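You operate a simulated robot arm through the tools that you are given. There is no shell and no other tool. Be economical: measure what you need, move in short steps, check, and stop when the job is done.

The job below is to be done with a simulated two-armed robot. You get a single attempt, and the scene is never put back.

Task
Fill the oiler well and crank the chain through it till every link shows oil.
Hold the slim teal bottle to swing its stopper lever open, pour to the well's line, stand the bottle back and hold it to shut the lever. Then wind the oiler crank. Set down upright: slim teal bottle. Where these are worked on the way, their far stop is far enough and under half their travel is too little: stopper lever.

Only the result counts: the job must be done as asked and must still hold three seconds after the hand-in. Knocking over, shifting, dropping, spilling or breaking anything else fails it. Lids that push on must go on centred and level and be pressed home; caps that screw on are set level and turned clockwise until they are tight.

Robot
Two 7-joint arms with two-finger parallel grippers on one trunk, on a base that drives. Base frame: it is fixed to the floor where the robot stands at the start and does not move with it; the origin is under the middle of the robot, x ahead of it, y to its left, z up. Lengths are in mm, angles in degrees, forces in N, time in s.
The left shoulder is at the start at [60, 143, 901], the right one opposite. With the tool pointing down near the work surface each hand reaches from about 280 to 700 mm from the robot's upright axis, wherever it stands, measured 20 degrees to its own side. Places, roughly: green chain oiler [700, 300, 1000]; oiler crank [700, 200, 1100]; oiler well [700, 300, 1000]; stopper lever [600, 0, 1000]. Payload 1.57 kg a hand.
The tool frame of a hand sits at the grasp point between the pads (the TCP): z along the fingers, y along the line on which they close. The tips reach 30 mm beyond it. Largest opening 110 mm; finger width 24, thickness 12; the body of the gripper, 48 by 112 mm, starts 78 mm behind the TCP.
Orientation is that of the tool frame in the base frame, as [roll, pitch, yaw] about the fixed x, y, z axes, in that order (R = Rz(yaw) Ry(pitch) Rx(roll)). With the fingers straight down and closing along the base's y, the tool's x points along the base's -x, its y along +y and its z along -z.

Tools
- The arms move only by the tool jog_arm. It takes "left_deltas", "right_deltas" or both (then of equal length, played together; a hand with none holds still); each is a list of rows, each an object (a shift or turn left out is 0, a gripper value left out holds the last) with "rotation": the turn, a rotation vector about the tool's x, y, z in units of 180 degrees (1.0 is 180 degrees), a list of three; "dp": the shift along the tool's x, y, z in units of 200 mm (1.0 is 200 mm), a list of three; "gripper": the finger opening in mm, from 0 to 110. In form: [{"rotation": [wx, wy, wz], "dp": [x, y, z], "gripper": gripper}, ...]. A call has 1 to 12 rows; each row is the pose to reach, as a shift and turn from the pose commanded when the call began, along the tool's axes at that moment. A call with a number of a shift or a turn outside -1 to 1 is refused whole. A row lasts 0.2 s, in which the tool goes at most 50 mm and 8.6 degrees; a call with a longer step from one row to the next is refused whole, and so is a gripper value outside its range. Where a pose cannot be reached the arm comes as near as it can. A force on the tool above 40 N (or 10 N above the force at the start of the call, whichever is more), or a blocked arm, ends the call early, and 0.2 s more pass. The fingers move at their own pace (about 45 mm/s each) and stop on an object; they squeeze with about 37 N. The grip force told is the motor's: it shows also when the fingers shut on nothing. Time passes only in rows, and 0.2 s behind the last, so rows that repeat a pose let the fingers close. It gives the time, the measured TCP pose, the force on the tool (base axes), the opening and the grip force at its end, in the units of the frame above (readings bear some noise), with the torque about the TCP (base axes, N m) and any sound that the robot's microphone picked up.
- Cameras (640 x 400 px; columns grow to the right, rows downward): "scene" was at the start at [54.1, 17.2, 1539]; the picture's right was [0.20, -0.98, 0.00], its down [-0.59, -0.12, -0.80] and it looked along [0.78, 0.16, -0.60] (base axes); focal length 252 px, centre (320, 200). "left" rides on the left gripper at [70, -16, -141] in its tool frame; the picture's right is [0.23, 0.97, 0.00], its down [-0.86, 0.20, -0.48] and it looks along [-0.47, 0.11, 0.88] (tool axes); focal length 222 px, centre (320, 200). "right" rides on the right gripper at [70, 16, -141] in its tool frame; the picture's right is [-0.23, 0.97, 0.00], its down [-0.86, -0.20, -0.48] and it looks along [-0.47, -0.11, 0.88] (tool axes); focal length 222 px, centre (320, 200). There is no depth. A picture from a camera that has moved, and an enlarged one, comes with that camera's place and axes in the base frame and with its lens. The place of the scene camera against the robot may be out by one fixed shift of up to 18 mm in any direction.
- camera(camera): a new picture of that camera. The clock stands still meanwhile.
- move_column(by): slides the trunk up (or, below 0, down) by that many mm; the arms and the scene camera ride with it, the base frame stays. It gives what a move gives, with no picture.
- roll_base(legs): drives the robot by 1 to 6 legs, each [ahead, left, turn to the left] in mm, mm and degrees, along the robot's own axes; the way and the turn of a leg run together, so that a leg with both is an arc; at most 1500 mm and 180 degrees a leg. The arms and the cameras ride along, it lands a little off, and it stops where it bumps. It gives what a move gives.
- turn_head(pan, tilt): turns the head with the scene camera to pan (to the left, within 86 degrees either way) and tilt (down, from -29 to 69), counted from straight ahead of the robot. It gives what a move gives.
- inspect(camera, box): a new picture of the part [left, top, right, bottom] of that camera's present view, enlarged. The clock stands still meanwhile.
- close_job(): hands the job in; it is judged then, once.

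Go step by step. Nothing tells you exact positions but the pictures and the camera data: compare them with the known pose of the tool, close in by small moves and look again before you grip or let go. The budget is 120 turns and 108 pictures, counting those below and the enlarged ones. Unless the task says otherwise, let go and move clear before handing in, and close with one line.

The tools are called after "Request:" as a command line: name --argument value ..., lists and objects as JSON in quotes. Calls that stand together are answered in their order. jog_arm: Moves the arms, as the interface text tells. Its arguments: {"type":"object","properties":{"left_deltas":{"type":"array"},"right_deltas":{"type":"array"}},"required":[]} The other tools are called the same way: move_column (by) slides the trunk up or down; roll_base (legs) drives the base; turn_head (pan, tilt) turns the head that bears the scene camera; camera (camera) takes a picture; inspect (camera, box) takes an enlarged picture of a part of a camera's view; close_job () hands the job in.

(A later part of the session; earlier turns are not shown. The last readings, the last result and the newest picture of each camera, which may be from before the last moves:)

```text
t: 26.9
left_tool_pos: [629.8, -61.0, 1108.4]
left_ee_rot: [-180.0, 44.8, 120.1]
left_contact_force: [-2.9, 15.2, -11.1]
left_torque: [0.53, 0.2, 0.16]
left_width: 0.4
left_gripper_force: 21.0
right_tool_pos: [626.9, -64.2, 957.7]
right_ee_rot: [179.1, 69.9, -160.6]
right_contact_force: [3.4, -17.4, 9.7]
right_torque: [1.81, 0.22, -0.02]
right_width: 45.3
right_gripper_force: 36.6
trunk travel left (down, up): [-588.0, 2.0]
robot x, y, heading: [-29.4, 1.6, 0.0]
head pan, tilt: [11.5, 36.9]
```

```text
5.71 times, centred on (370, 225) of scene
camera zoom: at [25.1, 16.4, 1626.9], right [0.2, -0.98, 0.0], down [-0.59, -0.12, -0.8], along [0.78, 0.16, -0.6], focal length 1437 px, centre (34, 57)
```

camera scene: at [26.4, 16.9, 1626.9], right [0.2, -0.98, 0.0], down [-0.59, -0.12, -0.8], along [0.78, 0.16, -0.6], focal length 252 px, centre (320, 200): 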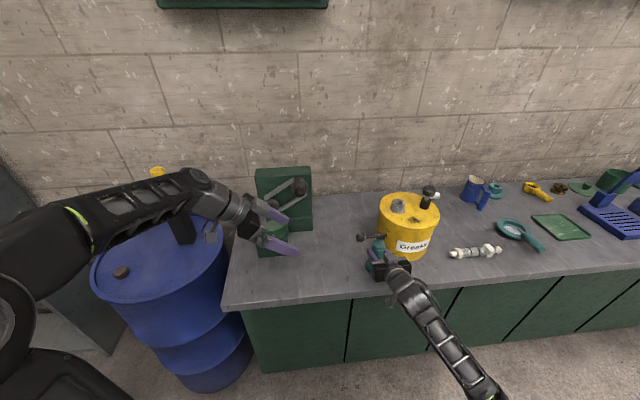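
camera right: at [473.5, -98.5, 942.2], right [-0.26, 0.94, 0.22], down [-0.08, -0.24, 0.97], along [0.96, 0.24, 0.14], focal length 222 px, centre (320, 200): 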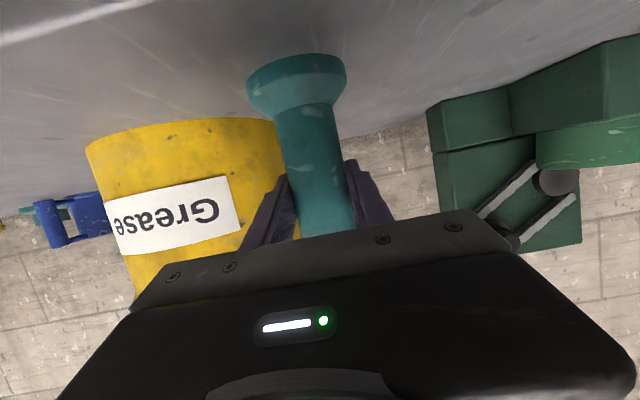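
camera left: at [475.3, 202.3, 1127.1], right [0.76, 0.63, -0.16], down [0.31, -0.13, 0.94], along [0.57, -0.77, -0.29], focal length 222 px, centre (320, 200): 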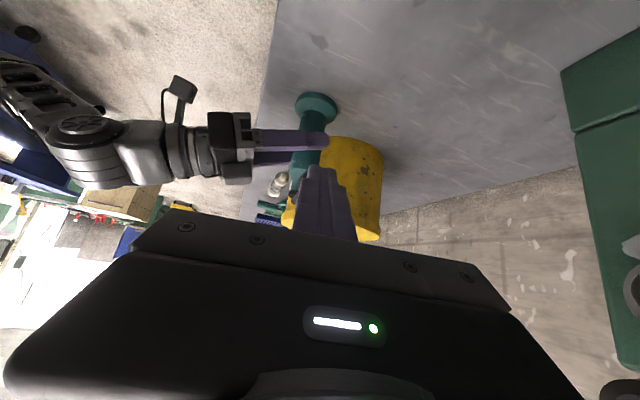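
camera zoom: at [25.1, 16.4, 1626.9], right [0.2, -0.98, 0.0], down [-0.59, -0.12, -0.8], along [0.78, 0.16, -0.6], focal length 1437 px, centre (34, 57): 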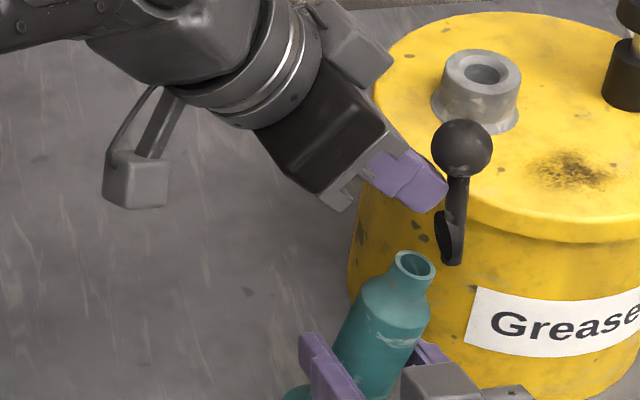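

The lever hit its stop and the bottle is tipping in the grip; I'll back the left hand off now.

Request:
jog_arm --left_deltas '[{"dp": [0.06, 0.01, -0.03]}, {"dp": [0.15, 0.02, -0.1]}]'

Request:
inspect --camera "scene" --box '[330, 190, 410, 270]'

```text
t: 27.5
left_tool_pos: [615.4, -30.0, 1102.9]
left_ee_rot: [180.0, 45.2, 119.8]
left_contact_force: [1.0, 0.3, 0.4]
left_torque: [0.02, 0.0, -0.04]
left_width: 0.0
left_gripper_force: 21.5
right_tool_pos: [625.5, -59.4, 955.6]
right_ee_rot: [179.1, 69.5, -160.0]
right_contact_force: [-0.3, -0.4, -2.2]
right_torque: [0.02, 0.05, 0.0]
right_width: 39.1
right_gripper_force: 37.5
trunk travel left (down, up): [-588.0, 2.0]
robot x, y, heading: [-28.2, 1.2, 0.2]
head pan, tilt: [11.5, 36.9]
```

```text
5.00 times, centred on (370, 230) of scene
camera zoom: at [25.6, 17.5, 1626.8], right [0.2, -0.98, 0.0], down [-0.59, -0.12, -0.8], along [0.78, 0.16, -0.6], focal length 1257 px, centre (70, 50)
```

zoom: 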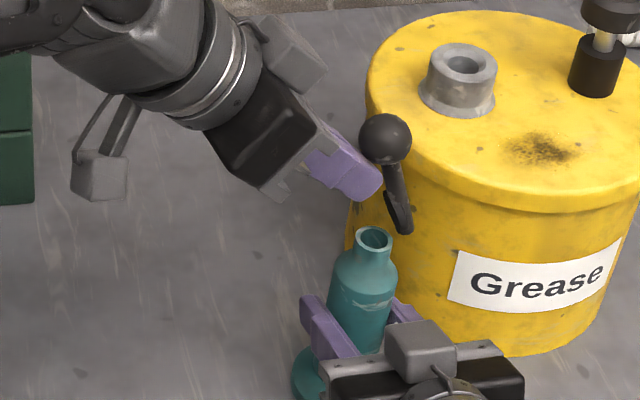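

The lever stands open and the bottle is upright again in the grip. I'll withdraw the left hand, and lift and retract the bottle.

Request:
jog_arm --left_deltas '[{"dp": [0.02, 0, -0.19]}, {"dp": [0.02, 0, -0.38]}, {"dp": [0.02, 0, -0.57]}, {"dp": [0.02, 0, -0.76]}, {"dp": [0.02, 0, -0.95]}, {"dp": [0.02, 0, -0.95]}, {"dp": [0.02, 0, -0.95]}]' --right_deltas '[{"dp": [-0.1, 0, -0.036]}, {"dp": [-0.2, 0, -0.073]}, {"dp": [-0.3, 0, -0.109]}, {"dp": [-0.376, 0, -0.137]}, {"dp": [-0.328, 0.051, -0.27]}, {"dp": [-0.28, 0.103, -0.4]}, {"dp": [-0.232, 0.154, -0.534]}]'

Request:
jog_arm --left_deltas '[{"dp": [0.1, -0.1, -0.1]}, {"dp": [0.2, -0.2, -0.2]}, {"dp": [0.3, -0.3, -0.3]}, {"dp": [0.4, -0.4, -0.38]}, {"dp": [0.5, -0.48, -0.38]}, {"dp": [0.6, -0.48, -0.38]}]'

Request:
camera --camera "scene"

```text
t: 29.1
left_tool_pos: [545.0, 90.8, 1234.5]
left_ee_rot: [-179.9, 45.0, 119.9]
left_contact_force: [-0.3, 0.2, -0.5]
left_torque: [0.03, -0.01, 0.01]
left_width: 0.0
left_gripper_force: 21.3
right_tool_pos: [534.8, -62.1, 1037.4]
right_ee_rot: [179.6, 69.9, -160.4]
right_contact_force: [-0.1, -0.3, -3.7]
right_torque: [0.02, 0.03, 0.0]
right_width: 39.2
right_gripper_force: 37.4
trunk travel left (down, up): [-588.0, 2.0]
robot x, y, heading: [-27.0, -1.1, -0.1]
head pan, tilt: [11.5, 36.9]
```

```text
t: 30.5
left_tool_pos: [392.9, 162.6, 1202.8]
left_ee_rot: [180.0, 45.0, 120.0]
left_contact_force: [0.3, 0.5, -0.3]
left_torque: [-0.03, -0.02, 0.0]
left_width: 0.1
left_gripper_force: 21.4
right_tool_pos: [535.9, -61.2, 1038.0]
right_ee_rot: [179.7, 70.0, -160.1]
right_contact_force: [-0.2, 0.2, -3.0]
right_torque: [0.02, 0.05, -0.03]
right_width: 38.9
right_gripper_force: 36.8
trunk travel left (down, up): [-588.0, 2.0]
robot x, y, heading: [-30.3, 4.9, -0.3]
head pan, tilt: [11.5, 36.9]
```

```text
71 pictures are left
camera scene: at [25.6, 17.5, 1626.9], right [0.2, -0.98, 0.0], down [-0.59, -0.12, -0.8], along [0.78, 0.16, -0.6], focal length 252 px, centre (320, 200)
```

scene: 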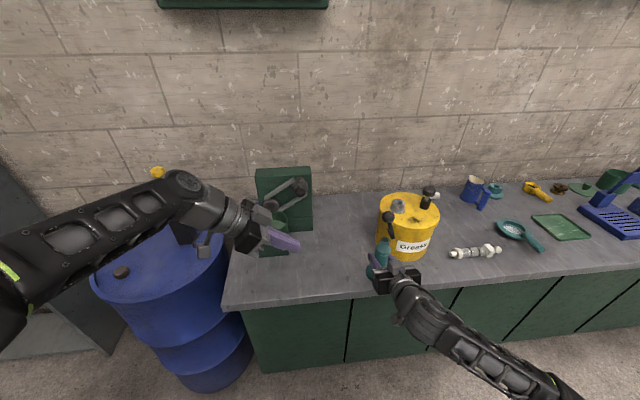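

I'll tuck the left hand further away, then drive left along the bench.

Request:
jog_arm --left_deltas '[{"dp": [0.14, -0.08, -0.14]}, {"dp": [0.28, -0.16, -0.28]}, {"dp": [0.42, -0.23, -0.42]}, {"dp": [0.42, -0.23, -0.42]}]'

Request:
roll_base --legs '[[0, 240, 0]]'

Request:
turn_head --pan 8 --tilt 40

Request:
camera --camera "scene"

```text
t: 31.5
left_tool_pos: [295.5, 242.1, 1202.2]
left_ee_rot: [-180.0, 45.0, 119.9]
left_contact_force: [0.4, 0.0, -0.2]
left_torque: [0.02, 0.01, -0.01]
left_width: 0.0
left_gripper_force: 21.2
right_tool_pos: [536.8, -62.2, 1036.8]
right_ee_rot: [179.6, 70.0, -160.3]
right_contact_force: [-0.3, -0.9, -2.6]
right_torque: [-0.01, 0.0, -0.02]
right_width: 38.7
right_gripper_force: 37.0
trunk travel left (down, up): [-588.0, 2.0]
robot x, y, heading: [-31.1, -0.1, -0.1]
head pan, tilt: [11.5, 36.9]
```

```text
t: 33.2
left_tool_pos: [293.4, 481.6, 1202.8]
left_ee_rot: [-179.9, 45.0, 120.1]
left_contact_force: [1.0, -0.2, -0.7]
left_torque: [-0.01, -0.01, -0.01]
left_width: 0.0
left_gripper_force: 20.8
right_tool_pos: [537.2, 177.4, 1036.6]
right_ee_rot: [179.8, 69.9, -160.0]
right_contact_force: [-0.2, -0.7, -3.4]
right_torque: [-0.04, 0.0, -0.01]
right_width: 38.6
right_gripper_force: 37.0
trunk travel left (down, up): [-588.0, 2.0]
robot x, y, heading: [-28.8, 237.9, -0.0]
head pan, tilt: [11.5, 36.9]
```

```text
t: 33.9
left_tool_pos: [294.6, 479.5, 1203.1]
left_ee_rot: [-179.9, 45.0, 120.1]
left_contact_force: [0.3, 0.8, -0.3]
left_torque: [0.01, 0.0, -0.01]
left_width: 0.1
left_gripper_force: 21.5
right_tool_pos: [536.2, 175.5, 1037.8]
right_ee_rot: [179.5, 70.1, -160.1]
right_contact_force: [-0.6, -0.3, -2.7]
right_torque: [-0.04, -0.01, -0.02]
right_width: 39.0
right_gripper_force: 37.2
trunk travel left (down, up): [-588.0, 2.0]
robot x, y, heading: [-26.7, 234.1, 0.2]
head pan, tilt: [8.0, 40.0]
```

```text
70 pictures are left
camera scene: at [24.3, 248.5, 1622.3], right [0.14, -0.99, 0.0], down [-0.64, -0.09, -0.77], along [0.76, 0.11, -0.64], focal length 252 px, centre (320, 200)
```

scene: 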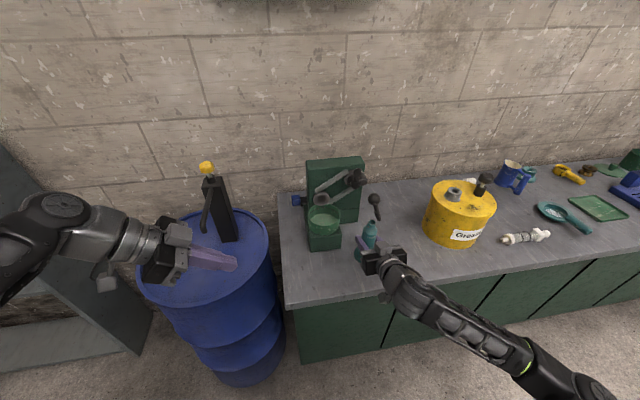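

Request:
inspect --camera "scene" --box '[285, 145, 425, 275]'

Request:
camera --camera "right"

```text
3.08 times, centred on (355, 210) of scene
camera zoom: at [24.3, 248.5, 1622.3], right [0.14, -0.99, 0.0], down [-0.64, -0.09, -0.77], along [0.76, 0.11, -0.64], focal length 774 px, centre (212, 169)
```

zoom: 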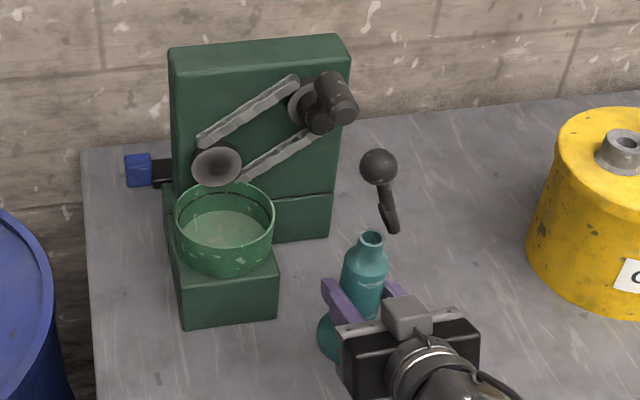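

```text
68 pictures are left
camera right: at [383.3, 138.2, 1020.9], right [-0.26, 0.94, 0.22], down [-0.08, -0.24, 0.97], along [0.96, 0.24, 0.14], focal length 222 px, centre (320, 200)
```

right: 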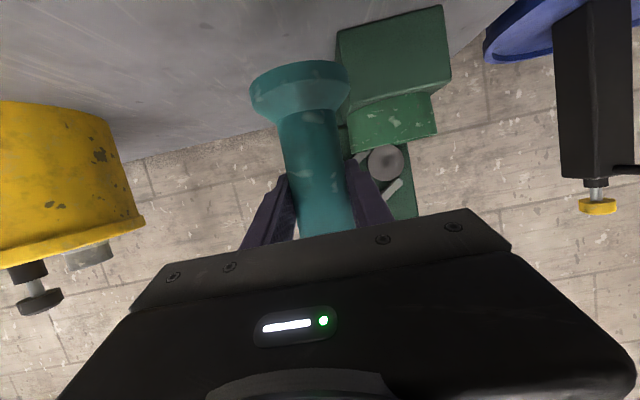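

I need the well's rim height accurately, so I'll zoom the right camera on it.

Request:
inspect --camera "right" --box '[320, 0, 460, 220]'

Request:
inspect --camera "scene" --box '[300, 195, 350, 255]'

```text
1.82 times, centred on (390, 110) of right
camera zoom: at [383.3, 138.2, 1020.9], right [-0.26, 0.94, 0.22], down [-0.08, -0.24, 0.97], along [0.96, 0.24, 0.14], focal length 404 px, centre (193, 364)
```

zoom: 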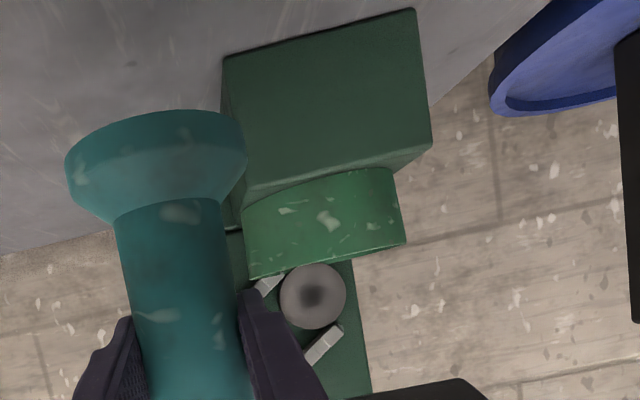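

```text
6.67 times, centred on (325, 225) of scene
camera zoom: at [24.3, 248.5, 1622.3], right [0.14, -0.99, 0.0], down [-0.64, -0.09, -0.77], along [0.76, 0.11, -0.64], focal length 1676 px, centre (287, 33)
```

zoom: 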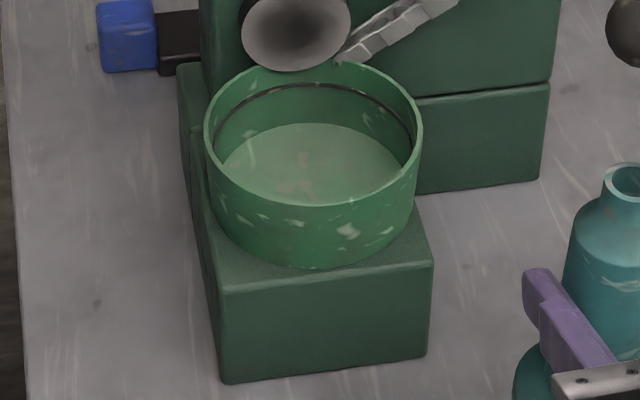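

The well centre is about (676,335) with the rim at about z 985–1010. I'll raise the bottle, move it left in front of the well, and turn the fingers straight ahead.

Request:
jog_arm --right_deltas '[{"rotation": [0.0209, 0, 0.0076], "dp": [-0.15, 0.0, -0.05]}, {"rotation": [0.0418, 0, 0.0152], "dp": [-0.34, 0.1, -0.08]}, {"rotation": [0.0626, 0, 0.0228], "dp": [-0.4, 0.3, -0.03]}, {"rotation": [0.0835, 0, 0.0304], "dp": [-0.43, 0.5, 0.03]}, {"rotation": [0.1044, 0, 0.038], "dp": [-0.463, 0.7, 0.102]}, {"rotation": [0.1044, 0, 0.038], "dp": [-0.463, 0.7, 0.102]}]'

Request:
inspect --camera "scene" --box '[265, 110, 425, 275]'

```text
t: 35.3
left_tool_pos: [293.4, 478.5, 1204.3]
left_ee_rot: [-180.0, 45.0, 119.9]
left_contact_force: [0.3, -1.1, -0.8]
left_torque: [0.01, 0.02, -0.02]
left_width: 0.0
left_gripper_force: 21.1
right_tool_pos: [534.4, 322.5, 1117.2]
right_ee_rot: [179.4, 70.0, 179.4]
right_contact_force: [-0.3, 0.0, -2.6]
right_torque: [0.04, -0.01, 0.0]
right_width: 38.9
right_gripper_force: 37.0
trunk travel left (down, up): [-588.0, 2.0]
robot x, y, heading: [-27.3, 235.5, -0.2]
head pan, tilt: [8.0, 40.0]
```

```text
2.42 times, centred on (345, 192) of scene
camera zoom: at [24.4, 247.3, 1622.3], right [0.14, -0.99, 0.0], down [-0.64, -0.09, -0.77], along [0.76, 0.11, -0.64], focal length 610 px, centre (259, 218)
```

zoom: 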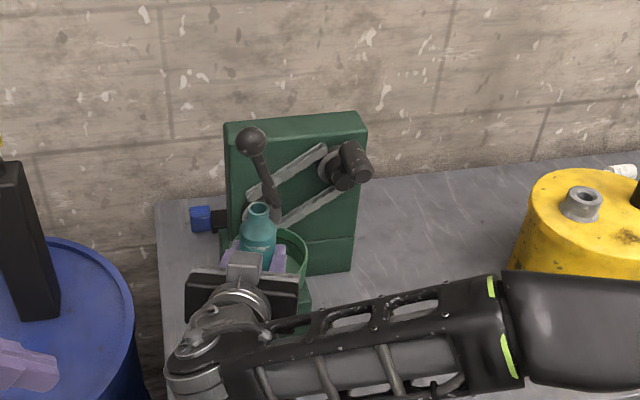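

Upright in front of the well. Now move forward over the well.

Request:
jog_arm --right_deltas '[{"dp": [-0.07, 0, -0.025]}, {"dp": [-0.12, 0, 0.11]}, {"dp": [-0.172, 0, 0.254]}, {"dp": [-0.224, 0, 0.396]}, {"dp": [-0.276, 0, 0.538]}, {"dp": [-0.276, 0, 0.538]}]'

Request:
camera --camera "left"

Request:
inspect --camera "scene" --box '[265, 110, 425, 275]'

```text
t: 36.7
left_tool_pos: [294.6, 480.2, 1202.7]
left_ee_rot: [180.0, 45.0, 120.1]
left_contact_force: [-0.3, -0.3, -0.1]
left_torque: [-0.01, 0.04, 0.02]
left_width: 0.1
left_gripper_force: 20.8
right_tool_pos: [654.3, 325.7, 1132.7]
right_ee_rot: [179.7, 70.0, 180.0]
right_contact_force: [0.5, -0.7, -2.5]
right_torque: [-0.02, 0.03, -0.01]
right_width: 38.9
right_gripper_force: 37.0
trunk travel left (down, up): [-588.0, 2.0]
robot x, y, heading: [-31.1, 238.1, 0.1]
head pan, tilt: [8.0, 40.0]
```

```text
64 pictures are left
camera left: at [205.2, 600.5, 1254.9], right [0.76, 0.63, -0.16], down [0.31, -0.13, 0.94], along [0.57, -0.77, -0.29], focal length 222 px, centre (320, 200)
```

left: 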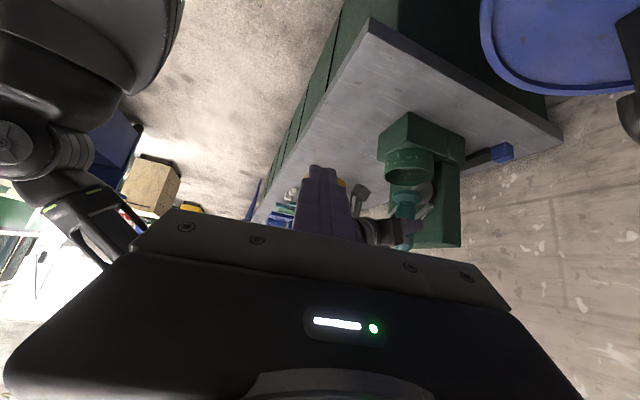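

```text
2.42 times, centred on (345, 192) of scene
camera zoom: at [24.0, 248.9, 1622.3], right [0.14, -0.99, 0.0], down [-0.64, -0.09, -0.77], along [0.76, 0.11, -0.64], focal length 610 px, centre (259, 218)
```

zoom: 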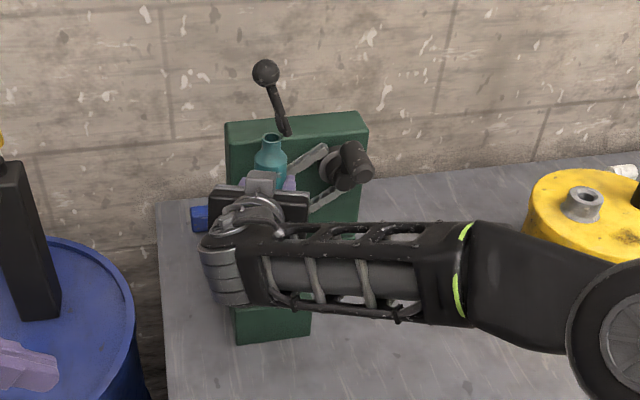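

Request:
inspect --camera "left" --box '[340, 90, 500, 260]'

```text
2.35 times, centred on (420, 175) of left
camera zoom: at [205.2, 600.5, 1254.9], right [0.76, 0.63, -0.16], down [0.31, -0.13, 0.94], along [0.57, -0.77, -0.29], focal length 523 px, centre (85, 259)
```

zoom: 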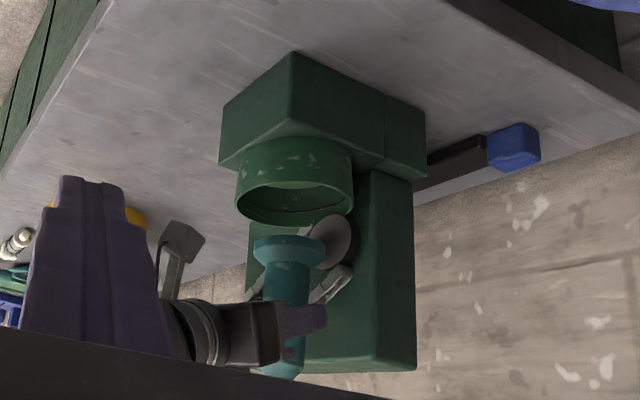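

The cameras agree on well centre ≈(655,331), rim ≈z 1008. Start tilting toward +y, keeping the mouth over the well.

Request:
jog_arm --right_deltas '[{"rotation": [0.01615, 0, -0.0444], "dp": [0.015, -0.053, -0.013]}, {"rotation": [0.0323, 0, -0.0888], "dp": [0.03, -0.106, -0.026]}, {"rotation": [0.0484, 0, -0.1332], "dp": [0.046, -0.157, -0.039]}, {"rotation": [0.0646, 0, -0.1776], "dp": [0.061, -0.205, -0.052]}, {"rotation": [0.0646, 0, -0.1776], "dp": [0.061, -0.205, -0.052]}]'

Request:
inspect --camera "left" --box '[340, 90, 500, 260]'

Request:
inspect --camera "scene" --box '[265, 110, 425, 275]'

```text
t: 37.9
left_tool_pos: [294.7, 479.7, 1202.6]
left_ee_rot: [-180.0, 45.0, 120.1]
left_contact_force: [0.2, -0.4, -0.4]
left_torque: [-0.03, -0.02, 0.0]
left_width: 0.2
left_gripper_force: 21.1
right_tool_pos: [641.1, 285.0, 1125.1]
right_ee_rot: [-116.8, 51.1, -123.0]
right_contact_force: [0.7, 0.0, -2.4]
right_torque: [0.01, 0.02, -0.02]
right_width: 38.7
right_gripper_force: 36.8
trunk travel left (down, up): [-588.0, 2.0]
robot x, y, heading: [-28.1, 238.0, 0.2]
head pan, tilt: [8.0, 40.0]
```

```text
2.35 times, centred on (420, 175) of left
camera zoom: at [205.5, 600.5, 1254.9], right [0.76, 0.63, -0.16], down [0.31, -0.13, 0.94], along [0.57, -0.77, -0.29], focal length 523 px, centre (85, 259)
```

zoom: 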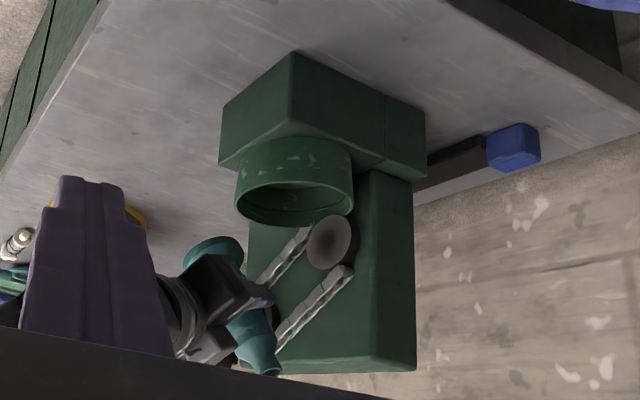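

```text
2.42 times, centred on (345, 192) of scene
camera zoom: at [24.3, 248.8, 1622.3], right [0.14, -0.99, 0.0], down [-0.64, -0.09, -0.77], along [0.76, 0.11, -0.64], focal length 610 px, centre (259, 218)
```

zoom: 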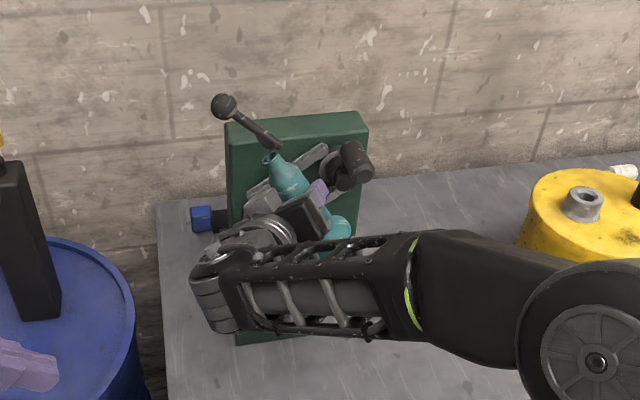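

No contact or spill. Continue to 60° while lowering.

Request:
jog_arm --right_deltas '[{"rotation": [0.01235, 0, -0.034], "dp": [0.074, 0.02, 0.027]}, {"rotation": [0.0247, 0, -0.0679], "dp": [0.148, 0.04, 0.054]}, {"rotation": [0.037, 0, -0.1018], "dp": [0.221, 0.06, 0.081]}, {"rotation": [0.0494, 0, -0.1358], "dp": [0.295, 0.08, 0.1075]}]'

Request:
inspect --camera "left" --box '[340, 90, 500, 260]'

Request:
inspect --camera "scene" --box '[265, 110, 425, 275]'

```text
t: 38.9
left_tool_pos: [294.1, 480.2, 1203.0]
left_ee_rot: [180.0, 45.1, 120.1]
left_contact_force: [0.4, -0.1, -0.3]
left_torque: [0.01, 0.03, 0.01]
left_width: 0.0
left_gripper_force: 21.2
right_tool_pos: [641.0, 263.2, 1063.6]
right_ee_rot: [-101.3, 28.0, -112.6]
right_contact_force: [-1.1, -0.3, -3.0]
right_torque: [-0.02, 0.02, -0.02]
right_width: 38.6
right_gripper_force: 37.1
trunk travel left (down, up): [-588.0, 2.0]
robot x, y, heading: [-29.0, 236.5, 0.4]
head pan, tilt: [8.0, 40.0]
```

```text
2.35 times, centred on (420, 175) of left
camera zoom: at [205.7, 600.7, 1254.8], right [0.76, 0.63, -0.16], down [0.31, -0.13, 0.94], along [0.57, -0.77, -0.29], focal length 523 px, centre (85, 259)
```

zoom: 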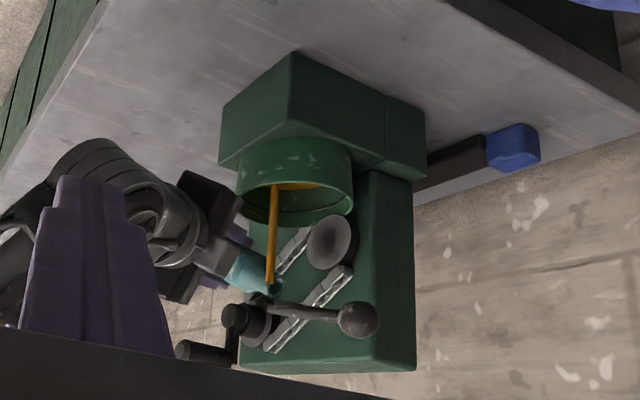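

```text
2.42 times, centred on (345, 192) of scene
camera zoom: at [24.6, 249.1, 1622.3], right [0.14, -0.99, 0.0], down [-0.64, -0.09, -0.77], along [0.76, 0.11, -0.64], focal length 610 px, centre (259, 218)
```

zoom: 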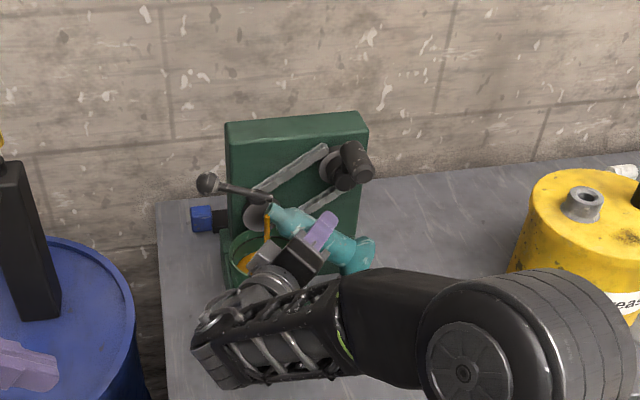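

Oil is streaming into the well. I'll hold and watch the level.

Request:
jog_arm --right_deltas '[{"dp": [0, 0, 0]}, {"dp": [0, 0, 0]}]'

Request:
inspect --camera "scene" --box '[310, 190, 360, 230]'

Request:
inspect --camera "left" --box '[390, 130, 450, 200]'

```text
t: 39.5
left_tool_pos: [295.3, 479.9, 1202.9]
left_ee_rot: [-179.9, 44.9, 120.1]
left_contact_force: [-0.3, -0.2, -0.5]
left_torque: [-0.01, -0.02, 0.0]
left_width: 0.0
left_gripper_force: 21.4
right_tool_pos: [641.1, 262.8, 1063.6]
right_ee_rot: [-101.2, 28.1, -112.6]
right_contact_force: [-0.6, -0.6, -1.6]
right_torque: [0.01, 0.01, -0.01]
right_width: 39.0
right_gripper_force: 36.9
trunk travel left (down, up): [-588.0, 2.0]
robot x, y, heading: [-25.2, 239.3, 0.0]
head pan, tilt: [8.0, 40.0]
```

```text
10.00 times, centred on (335, 210) of scene
camera zoom: at [24.3, 248.9, 1622.3], right [0.14, -0.99, 0.0], down [-0.64, -0.09, -0.77], along [0.76, 0.11, -0.64], focal length 2515 px, centre (170, 100)
```

zoom: 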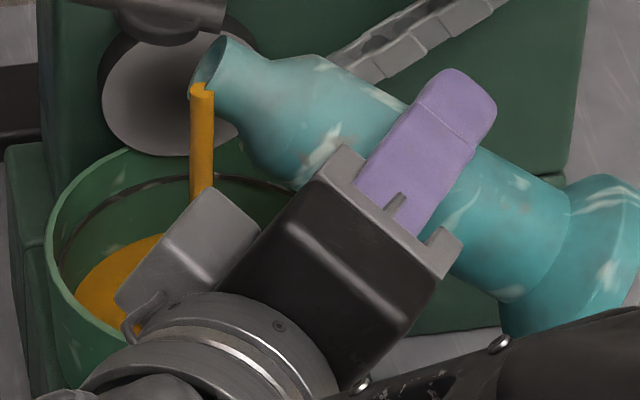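

```text
5.71 times, centred on (420, 165) of left
camera zoom: at [205.4, 600.6, 1254.9], right [0.76, 0.63, -0.16], down [0.31, -0.13, 0.94], along [0.57, -0.77, -0.29], focal length 1269 px, centre (-251, 400)
```

zoom: 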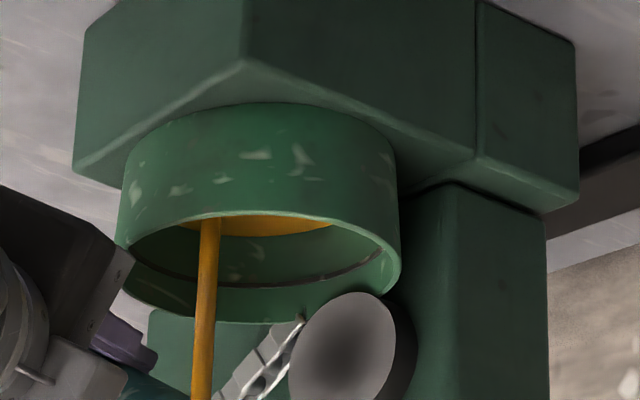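

Request:
jog_arm --right_deltas '[{"dp": [0, 0, 0]}, {"dp": [0, 0, 0]}, {"dp": [0, 0, 0]}, {"dp": [0, 0, 0]}]'

Request:
inspect --camera "left" --box '[390, 130, 450, 200]'

```text
t: 40.5
left_tool_pos: [293.2, 480.6, 1203.0]
left_ee_rot: [-179.9, 45.0, 120.1]
left_contact_force: [0.3, 0.0, -0.5]
left_torque: [-0.01, -0.01, -0.03]
left_width: 0.0
left_gripper_force: 21.8
right_tool_pos: [640.6, 262.7, 1064.7]
right_ee_rot: [-101.2, 28.1, -112.6]
right_contact_force: [-0.4, -0.5, -2.9]
right_torque: [-0.05, -0.01, -0.02]
right_width: 38.8
right_gripper_force: 36.8
trunk travel left (down, up): [-588.0, 2.0]
robot x, y, heading: [-29.9, 236.3, 0.1]
head pan, tilt: [8.0, 40.0]
```

```text
5.71 times, centred on (420, 165) of left
camera zoom: at [205.5, 600.6, 1254.8], right [0.76, 0.63, -0.16], down [0.31, -0.13, 0.94], along [0.57, -0.77, -0.29], focal length 1269 px, centre (-251, 400)
```

zoom: 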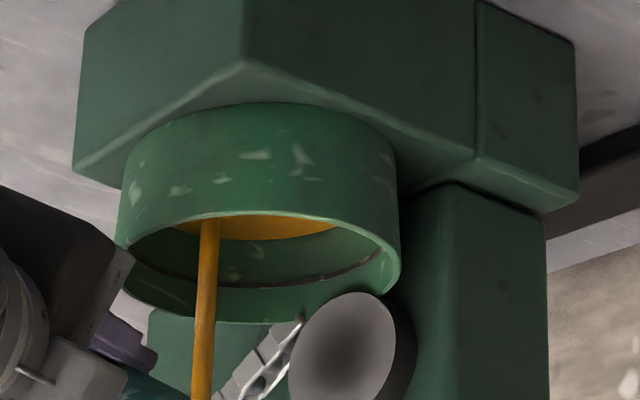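

The level rises about 4 px/s with roughly 40 px to go. Hold longer.

Request:
jog_arm --right_deltas '[{}, {}, {}, {}, {}, {}, {}, {}, {}, {}, {}, {}]'

Request:
inspect --camera "left" --box '[390, 130, 450, 200]'

```text
t: 43.1
left_tool_pos: [295.3, 479.7, 1203.0]
left_ee_rot: [180.0, 45.1, 120.0]
left_contact_force: [-0.3, -0.5, -0.7]
left_torque: [-0.02, -0.01, -0.02]
left_width: 0.0
left_gripper_force: 21.3
right_tool_pos: [640.3, 263.1, 1064.6]
right_ee_rot: [-101.2, 28.1, -112.6]
right_contact_force: [1.1, 0.4, -2.7]
right_torque: [-0.03, 0.05, 0.04]
right_width: 38.9
right_gripper_force: 37.2
trunk travel left (down, up): [-588.0, 2.0]
robot x, y, heading: [-25.2, 236.4, 0.0]
head pan, tilt: [8.0, 40.0]
```

```text
5.71 times, centred on (420, 165) of left
camera zoom: at [205.5, 600.6, 1254.8], right [0.76, 0.63, -0.16], down [0.31, -0.13, 0.94], along [0.57, -0.77, -0.29], focal length 1269 px, centre (-251, 400)
```

zoom: 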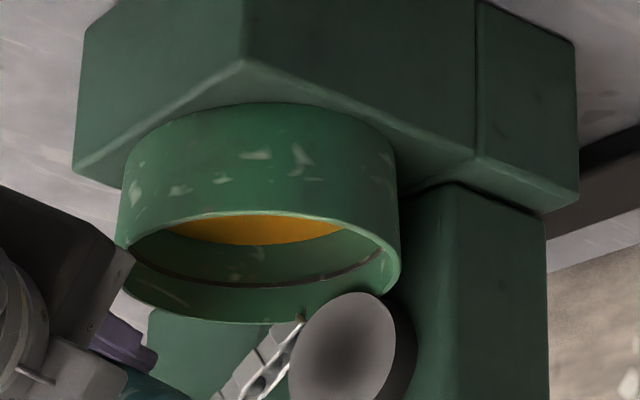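

The flow stopped at this tilt. Tilt 15° further.

Request:
jog_arm --right_deltas '[{"rotation": [0.0142, 0, -0.0392], "dp": [0.006, -0.024, 0.002]}, {"rotation": [0.0285, 0, -0.0783], "dp": [0.012, -0.048, 0.004]}, {"rotation": [0.0285, 0, -0.0783], "dp": [0.012, -0.048, 0.004]}, {"rotation": [0.0285, 0, -0.0783], "dp": [0.012, -0.048, 0.004]}]'

Request:
inspect --camera "left" --box '[390, 130, 450, 230]'

```text
t: 44.1
left_tool_pos: [293.6, 480.1, 1203.5]
left_ee_rot: [-179.9, 44.9, 120.1]
left_contact_force: [0.5, 0.2, -0.8]
left_torque: [0.02, -0.01, -0.05]
left_width: 0.0
left_gripper_force: 21.4
right_tool_pos: [641.3, 255.0, 1071.1]
right_ee_rot: [-95.3, 14.1, -110.4]
right_contact_force: [0.7, -0.6, -2.4]
right_torque: [-0.03, 0.01, 0.03]
right_width: 38.7
right_gripper_force: 37.0
trunk travel left (down, up): [-588.0, 2.0]
robot x, y, heading: [-26.7, 240.8, 0.2]
head pan, tilt: [8.0, 40.0]
```

```text
4.00 times, centred on (420, 180) of left
camera zoom: at [205.5, 600.6, 1254.8], right [0.76, 0.63, -0.16], down [0.31, -0.13, 0.94], along [0.57, -0.77, -0.29], focal length 888 px, centre (-80, 280)
```

zoom: 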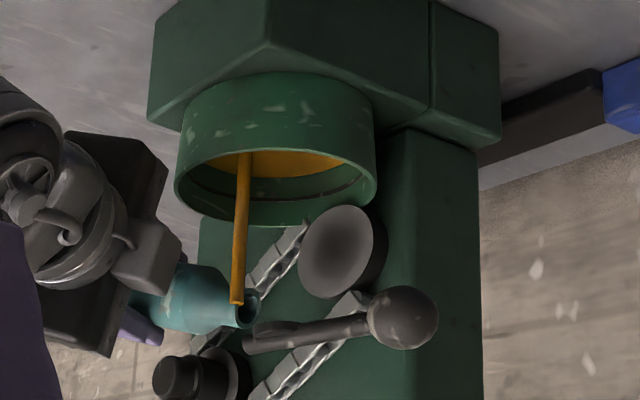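

Request:
jog_arm --right_deltas '[{}, {}, {}, {}, {}, {}]'

Request:
inspect --camera "left" --box '[390, 130, 450, 200]'

```text
t: 45.5
left_tool_pos: [294.3, 480.2, 1203.0]
left_ee_rot: [179.9, 45.1, 120.0]
left_contact_force: [0.7, 0.3, -1.0]
left_torque: [0.02, 0.0, 0.01]
left_width: 0.2
left_gripper_force: 21.5
right_tool_pos: [640.2, 255.2, 1072.1]
right_ee_rot: [-95.3, 14.1, -110.3]
right_contact_force: [0.1, -0.1, -2.6]
right_torque: [-0.02, 0.0, 0.01]
right_width: 38.8
right_gripper_force: 37.4
trunk travel left (down, up): [-588.0, 2.0]
robot x, y, heading: [-29.4, 233.5, 0.1]
head pan, tilt: [8.0, 40.0]
```

```text
5.71 times, centred on (420, 165) of left
camera zoom: at [205.5, 600.6, 1254.8], right [0.76, 0.63, -0.16], down [0.31, -0.13, 0.94], along [0.57, -0.77, -0.29], focal length 1269 px, centre (-251, 400)
```

zoom: 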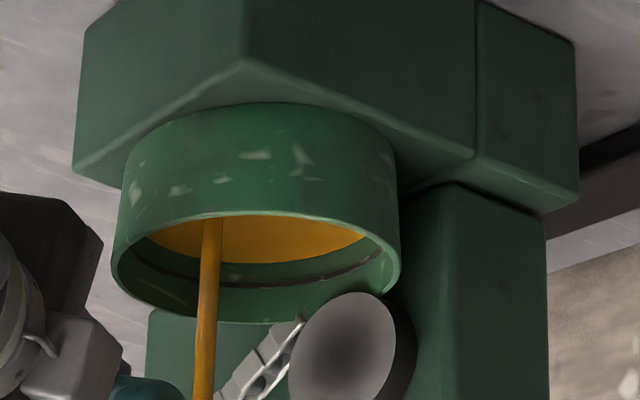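

Request:
jog_arm --right_deltas '[{}, {}, {}, {}, {}]'

Request:
inspect --camera "left" --box '[390, 130, 450, 200]'

```text
t: 46.7
left_tool_pos: [293.8, 479.4, 1203.6]
left_ee_rot: [180.0, 45.0, 120.1]
left_contact_force: [-0.3, 0.3, -0.1]
left_torque: [0.01, 0.03, 0.03]
left_width: 0.0
left_gripper_force: 21.3
right_tool_pos: [640.9, 256.0, 1070.1]
right_ee_rot: [-95.4, 14.1, -110.4]
right_contact_force: [0.3, -0.2, -3.0]
right_torque: [0.01, 0.0, 0.03]
right_width: 38.9
right_gripper_force: 37.1
trunk travel left (down, up): [-588.0, 2.0]
robot x, y, heading: [-28.5, 232.4, -0.0]
head pan, tilt: [8.0, 40.0]
```

```text
5.71 times, centred on (420, 165) of left
camera zoom: at [205.5, 600.6, 1254.8], right [0.76, 0.63, -0.16], down [0.31, -0.13, 0.94], along [0.57, -0.77, -0.29], focal length 1269 px, centre (-251, 400)
```

zoom: 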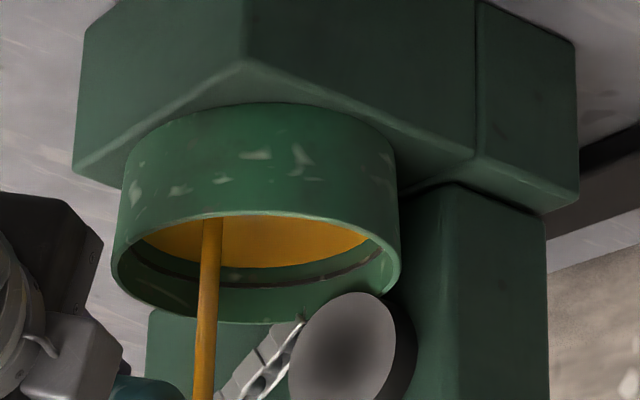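

Request:
jog_arm --right_deltas '[{}, {}, {}, {}, {}, {}, {}]'

Request:
inspect --camera "left" --box '[390, 130, 450, 200]'

```text
t: 48.3
left_tool_pos: [293.7, 479.7, 1203.7]
left_ee_rot: [-180.0, 45.0, 120.1]
left_contact_force: [0.2, 0.0, -0.3]
left_torque: [0.02, -0.02, -0.01]
left_width: 0.0
left_gripper_force: 21.5
right_tool_pos: [641.1, 255.8, 1071.8]
right_ee_rot: [-95.4, 14.1, -110.4]
right_contact_force: [0.3, -0.6, -2.6]
right_torque: [-0.02, -0.03, -0.02]
right_width: 38.7
right_gripper_force: 37.1
trunk travel left (down, up): [-588.0, 2.0]
robot x, y, heading: [-33.5, 238.2, 0.2]
head pan, tilt: [8.0, 40.0]
```

```text
5.71 times, centred on (420, 165) of left
camera zoom: at [205.5, 600.6, 1254.8], right [0.76, 0.63, -0.16], down [0.31, -0.13, 0.94], along [0.57, -0.77, -0.29], focal length 1269 px, centre (-251, 400)
```

zoom: 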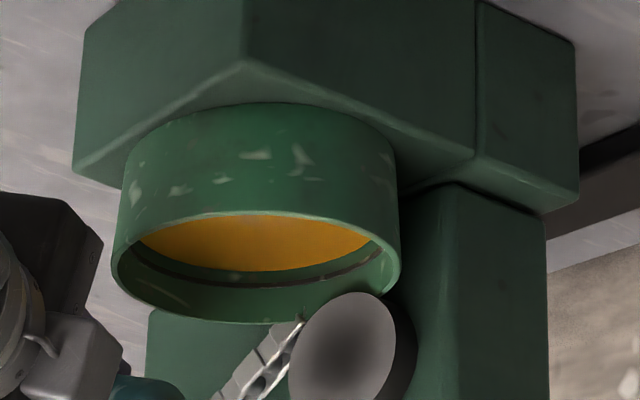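

Stopped slightly short of the line. Tilt 7° more.

Request:
jog_arm --right_deltas '[{"rotation": [0.0133, 0, -0.0366]}, {"rotation": [0.0133, 0, -0.0366]}, {"rotation": [0.0133, 0, -0.0366]}, {"rotation": [0.0133, 0, -0.0366]}, {"rotation": [0.0133, 0, -0.0366]}, {"rotation": [0.0133, 0, -0.0366]}, {"rotation": [0.0133, 0, -0.0366]}]'

Request:
inspect --camera "left" --box '[390, 130, 450, 200]'

```text
t: 49.9
left_tool_pos: [293.4, 479.5, 1203.5]
left_ee_rot: [180.0, 45.0, 120.2]
left_contact_force: [0.1, 0.8, -0.2]
left_torque: [-0.01, 0.0, 0.03]
left_width: 0.2
left_gripper_force: 21.3
right_tool_pos: [640.8, 255.2, 1070.5]
right_ee_rot: [-92.8, 7.7, -109.8]
right_contact_force: [-0.1, -0.4, -2.0]
right_torque: [0.0, 0.0, 0.0]
right_width: 38.8
right_gripper_force: 36.8
trunk travel left (down, up): [-588.0, 2.0]
robot x, y, heading: [-30.1, 237.6, 0.4]
head pan, tilt: [8.0, 40.0]
```

```text
5.71 times, centred on (420, 165) of left
camera zoom: at [205.5, 600.6, 1254.8], right [0.76, 0.63, -0.16], down [0.31, -0.13, 0.94], along [0.57, -0.77, -0.29], focal length 1269 px, centre (-251, 400)
```

zoom: 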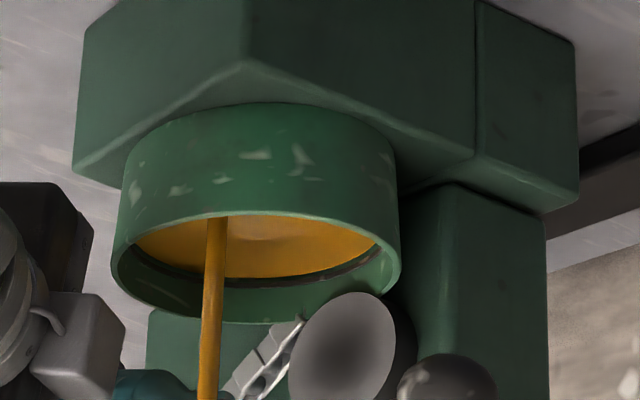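

Request:
jog_arm --right_deltas '[{}, {}, {}, {}, {}, {}, {}]'

Request:
inspect --camera "left" --box '[390, 140, 440, 190]'

```text
t: 51.5
left_tool_pos: [293.9, 479.7, 1203.3]
left_ee_rot: [179.9, 45.0, 120.2]
left_contact_force: [0.2, 0.2, 0.1]
left_torque: [-0.02, 0.02, 0.0]
left_width: 0.0
left_gripper_force: 20.9
right_tool_pos: [640.9, 255.5, 1071.2]
right_ee_rot: [-92.8, 7.6, -110.0]
right_contact_force: [-0.1, 0.2, -3.1]
right_torque: [-0.02, 0.04, -0.01]
right_width: 38.8
right_gripper_force: 36.6
trunk travel left (down, up): [-588.0, 2.0]
robot x, y, heading: [-30.8, 236.7, -0.1]
head pan, tilt: [8.0, 40.0]
```

```text
8.00 times, centred on (415, 165) of left
camera zoom: at [205.5, 600.6, 1254.8], right [0.76, 0.63, -0.16], down [0.31, -0.13, 0.94], along [0.57, -0.77, -0.29], focal length 1777 px, centre (-440, 480)
```

zoom: 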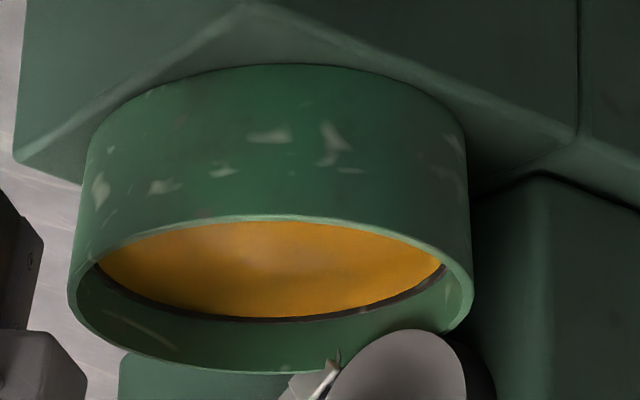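

The level touches the lower edge of the line; a touch more (1.5°).

Request:
jog_arm --right_deltas '[{"rotation": [0.0029, 0, -0.0078]}, {"rotation": [0.0029, 0, -0.0078]}, {"rotation": [0.0029, 0, -0.0078]}, {"rotation": [0.0029, 0, -0.0078]}, {"rotation": [0.0029, 0, -0.0078]}, {"rotation": [0.0029, 0, -0.0078]}, {"rotation": [0.0029, 0, -0.0078]}, {"rotation": [0.0029, 0, -0.0078]}]'

Request:
inspect --camera "left" --box '[390, 140, 440, 190]'

```text
t: 53.3
left_tool_pos: [294.1, 479.5, 1203.4]
left_ee_rot: [180.0, 45.0, 120.2]
left_contact_force: [0.8, 0.3, -0.3]
left_torque: [0.0, 0.03, 0.03]
left_width: 0.0
left_gripper_force: 21.3
right_tool_pos: [641.3, 256.0, 1070.9]
right_ee_rot: [-92.3, 6.2, -109.9]
right_contact_force: [-0.3, -0.3, -2.4]
right_torque: [-0.01, 0.01, 0.01]
right_width: 38.8
right_gripper_force: 37.2
trunk travel left (down, up): [-588.0, 2.0]
robot x, y, heading: [-31.8, 237.7, 0.2]
head pan, tilt: [8.0, 40.0]
```

```text
8.00 times, centred on (415, 165) of left
camera zoom: at [205.5, 600.6, 1254.8], right [0.76, 0.63, -0.16], down [0.31, -0.13, 0.94], along [0.57, -0.77, -0.29], focal length 1777 px, centre (-440, 480)
```

zoom: 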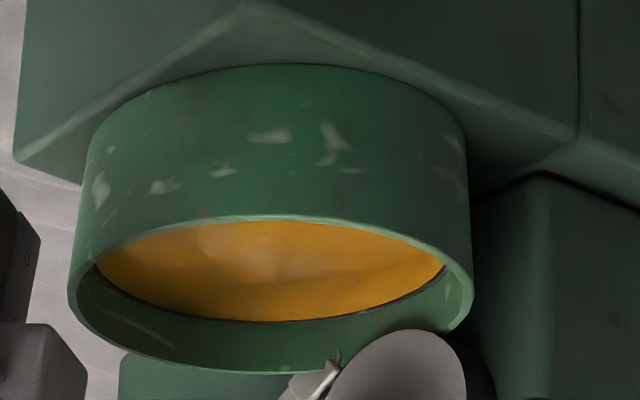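

The level is on the line. I'll un-tilt the bottle the way it came.

Request:
jog_arm --right_deltas '[{"rotation": [-0.0157, 0, 0.0431], "dp": [-0.028, -0.05, -0.01]}, {"rotation": [-0.0314, 0, 0.0862], "dp": [-0.057, -0.1, -0.021]}, {"rotation": [-0.047, 0, 0.1293], "dp": [-0.085, -0.15, -0.031]}, {"rotation": [-0.0627, 0, 0.1723], "dp": [-0.113, -0.2, -0.041]}, {"rotation": [-0.0784, 0, 0.2154], "dp": [-0.142, -0.25, -0.052]}, {"rotation": [-0.0941, 0, 0.2585], "dp": [-0.17, -0.3, -0.062]}, {"rotation": [-0.0941, 0, 0.2585], "dp": [-0.17, -0.3, -0.062]}]'

```text
t: 54.9
left_tool_pos: [294.8, 480.9, 1202.6]
left_ee_rot: [-179.9, 45.0, 120.0]
left_contact_force: [-1.0, -0.7, 1.1]
left_torque: [0.0, -0.01, -0.01]
left_width: 0.0
left_gripper_force: 21.0
right_tool_pos: [641.5, 285.1, 1134.3]
right_ee_rot: [-117.1, 51.3, -122.9]
right_contact_force: [-0.9, 0.2, -2.2]
right_torque: [-0.04, 0.02, 0.02]
right_width: 38.8
right_gripper_force: 37.2
trunk travel left (down, up): [-588.0, 2.0]
robot x, y, heading: [-33.0, 237.7, 0.1]
head pan, tilt: [8.0, 40.0]
```

Request:
jog_arm --right_deltas '[{"rotation": [-0.01615, 0, 0.0444], "dp": [-0.042, 0.03, -0.015]}, {"rotation": [-0.0323, 0, 0.0888], "dp": [-0.084, 0.06, -0.03]}, {"rotation": [-0.0484, 0, 0.1332], "dp": [-0.126, 0.09, -0.045]}, {"rotation": [-0.0646, 0, 0.1776], "dp": [-0.167, 0.121, -0.061]}, {"rotation": [-0.0646, 0, 0.1776], "dp": [-0.1, 0.121, -0.249]}, {"rotation": [-0.0646, 0, 0.1776], "dp": [-0.03, 0.121, -0.437]}, {"rotation": [-0.0646, 0, 0.1776], "dp": [0.038, 0.121, -0.625]}, {"rotation": [-0.0646, 0, 0.1776], "dp": [0.038, 0.121, -0.625]}]'

Request:
inspect --camera "scene" --box '[265, 110, 425, 275]'

```text
t: 56.7
left_tool_pos: [295.3, 480.6, 1203.6]
left_ee_rot: [-180.0, 45.0, 120.1]
left_contact_force: [0.7, 1.0, -0.2]
left_torque: [0.01, 0.06, 0.01]
left_width: 0.0
left_gripper_force: 21.0
right_tool_pos: [520.5, 325.0, 1150.8]
right_ee_rot: [179.6, 69.9, 179.9]
right_contact_force: [-0.1, 0.2, -2.2]
right_torque: [0.03, 0.03, 0.02]
right_width: 38.8
right_gripper_force: 36.9
trunk travel left (down, up): [-588.0, 2.0]
robot x, y, heading: [-29.8, 233.7, 0.1]
head pan, tilt: [8.0, 40.0]
```

```text
2.42 times, centred on (345, 192) of scene
camera zoom: at [25.1, 249.0, 1622.2], right [0.14, -0.99, 0.0], down [-0.64, -0.09, -0.77], along [0.76, 0.11, -0.64], focal length 610 px, centre (259, 218)
```

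zoom: 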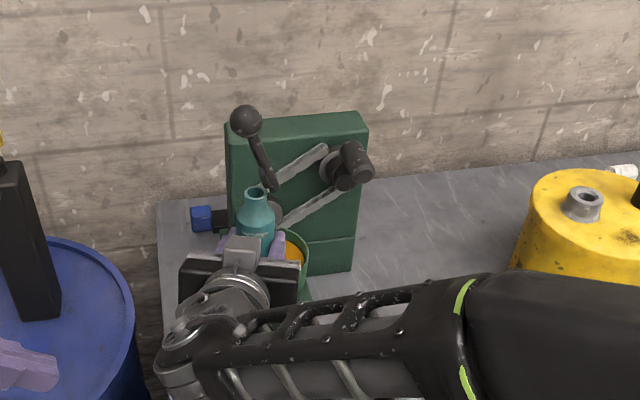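

Now reverse back to the carrying pose and drive right to the bottle's spot.

Request:
jog_arm --right_deltas '[{"rotation": [-0.0174, 0, -0.0063], "dp": [0, -0.2, 0]}, {"rotation": [-0.0348, 0, -0.0127], "dp": [0.03, -0.4, 0.02]}, {"rotation": [-0.0522, 0, -0.019], "dp": [0.1, -0.58, 0.06]}, {"rotation": [-0.0696, 0, -0.0253], "dp": [0.24, -0.7, 0.13]}, {"rotation": [-0.087, 0, -0.0317], "dp": [0.4, -0.745, 0.21]}, {"rotation": [-0.1044, 0, -0.038], "dp": [0.504, -0.745, 0.268]}, {"rotation": [-0.1044, 0, -0.038], "dp": [0.504, -0.745, 0.268]}]'

Request:
roll_base --legs '[[0, -237, 0]]'

Request:
camera --camera "scene"

Request:
camera --camera "right"

```text
t: 58.3
left_tool_pos: [293.1, 481.4, 1203.4]
left_ee_rot: [-179.8, 45.1, 120.1]
left_contact_force: [0.0, 0.6, 0.2]
left_torque: [-0.03, 0.0, -0.02]
left_width: 0.2
left_gripper_force: 21.4
right_tool_pos: [536.1, 176.2, 1038.1]
right_ee_rot: [-179.9, 70.1, -159.6]
right_contact_force: [1.0, -0.3, -2.6]
right_torque: [-0.04, 0.0, -0.02]
right_width: 38.8
right_gripper_force: 36.9
trunk travel left (down, up): [-588.0, 2.0]
robot x, y, heading: [-29.6, 234.9, 0.2]
head pan, tilt: [8.0, 40.0]
```

```text
t: 60.0
left_tool_pos: [293.3, 243.2, 1203.8]
left_ee_rot: [179.9, 44.9, 120.0]
left_contact_force: [0.0, 0.2, 0.7]
left_torque: [0.03, 0.01, 0.03]
left_width: 0.0
left_gripper_force: 21.3
right_tool_pos: [535.2, -63.0, 1036.4]
right_ee_rot: [179.5, 70.1, -160.1]
right_contact_force: [0.5, -0.3, -1.3]
right_torque: [0.0, 0.03, 0.02]
right_width: 38.7
right_gripper_force: 37.3
trunk travel left (down, up): [-588.0, 2.0]
robot x, y, heading: [-30.8, -2.4, 0.2]
head pan, tilt: [8.0, 40.0]
```

```text
45 pictures are left
camera scene: at [24.5, 10.0, 1622.3], right [0.14, -0.99, 0.0], down [-0.64, -0.09, -0.77], along [0.76, 0.11, -0.64], focal length 252 px, centre (320, 200)
```

scene: 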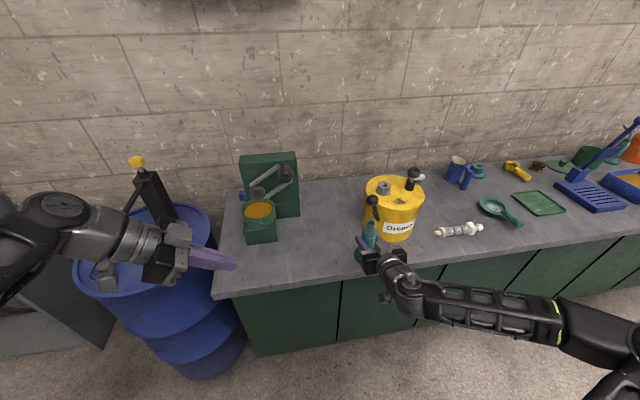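

```text
44 pictures are left
camera right: at [384.2, -100.4, 1020.7], right [-0.26, 0.94, 0.22], down [-0.08, -0.24, 0.97], along [0.96, 0.24, 0.14], focal length 222 px, centre (320, 200)
```

right: 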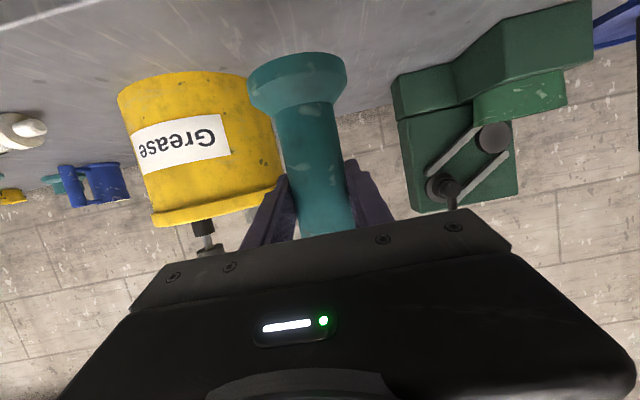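

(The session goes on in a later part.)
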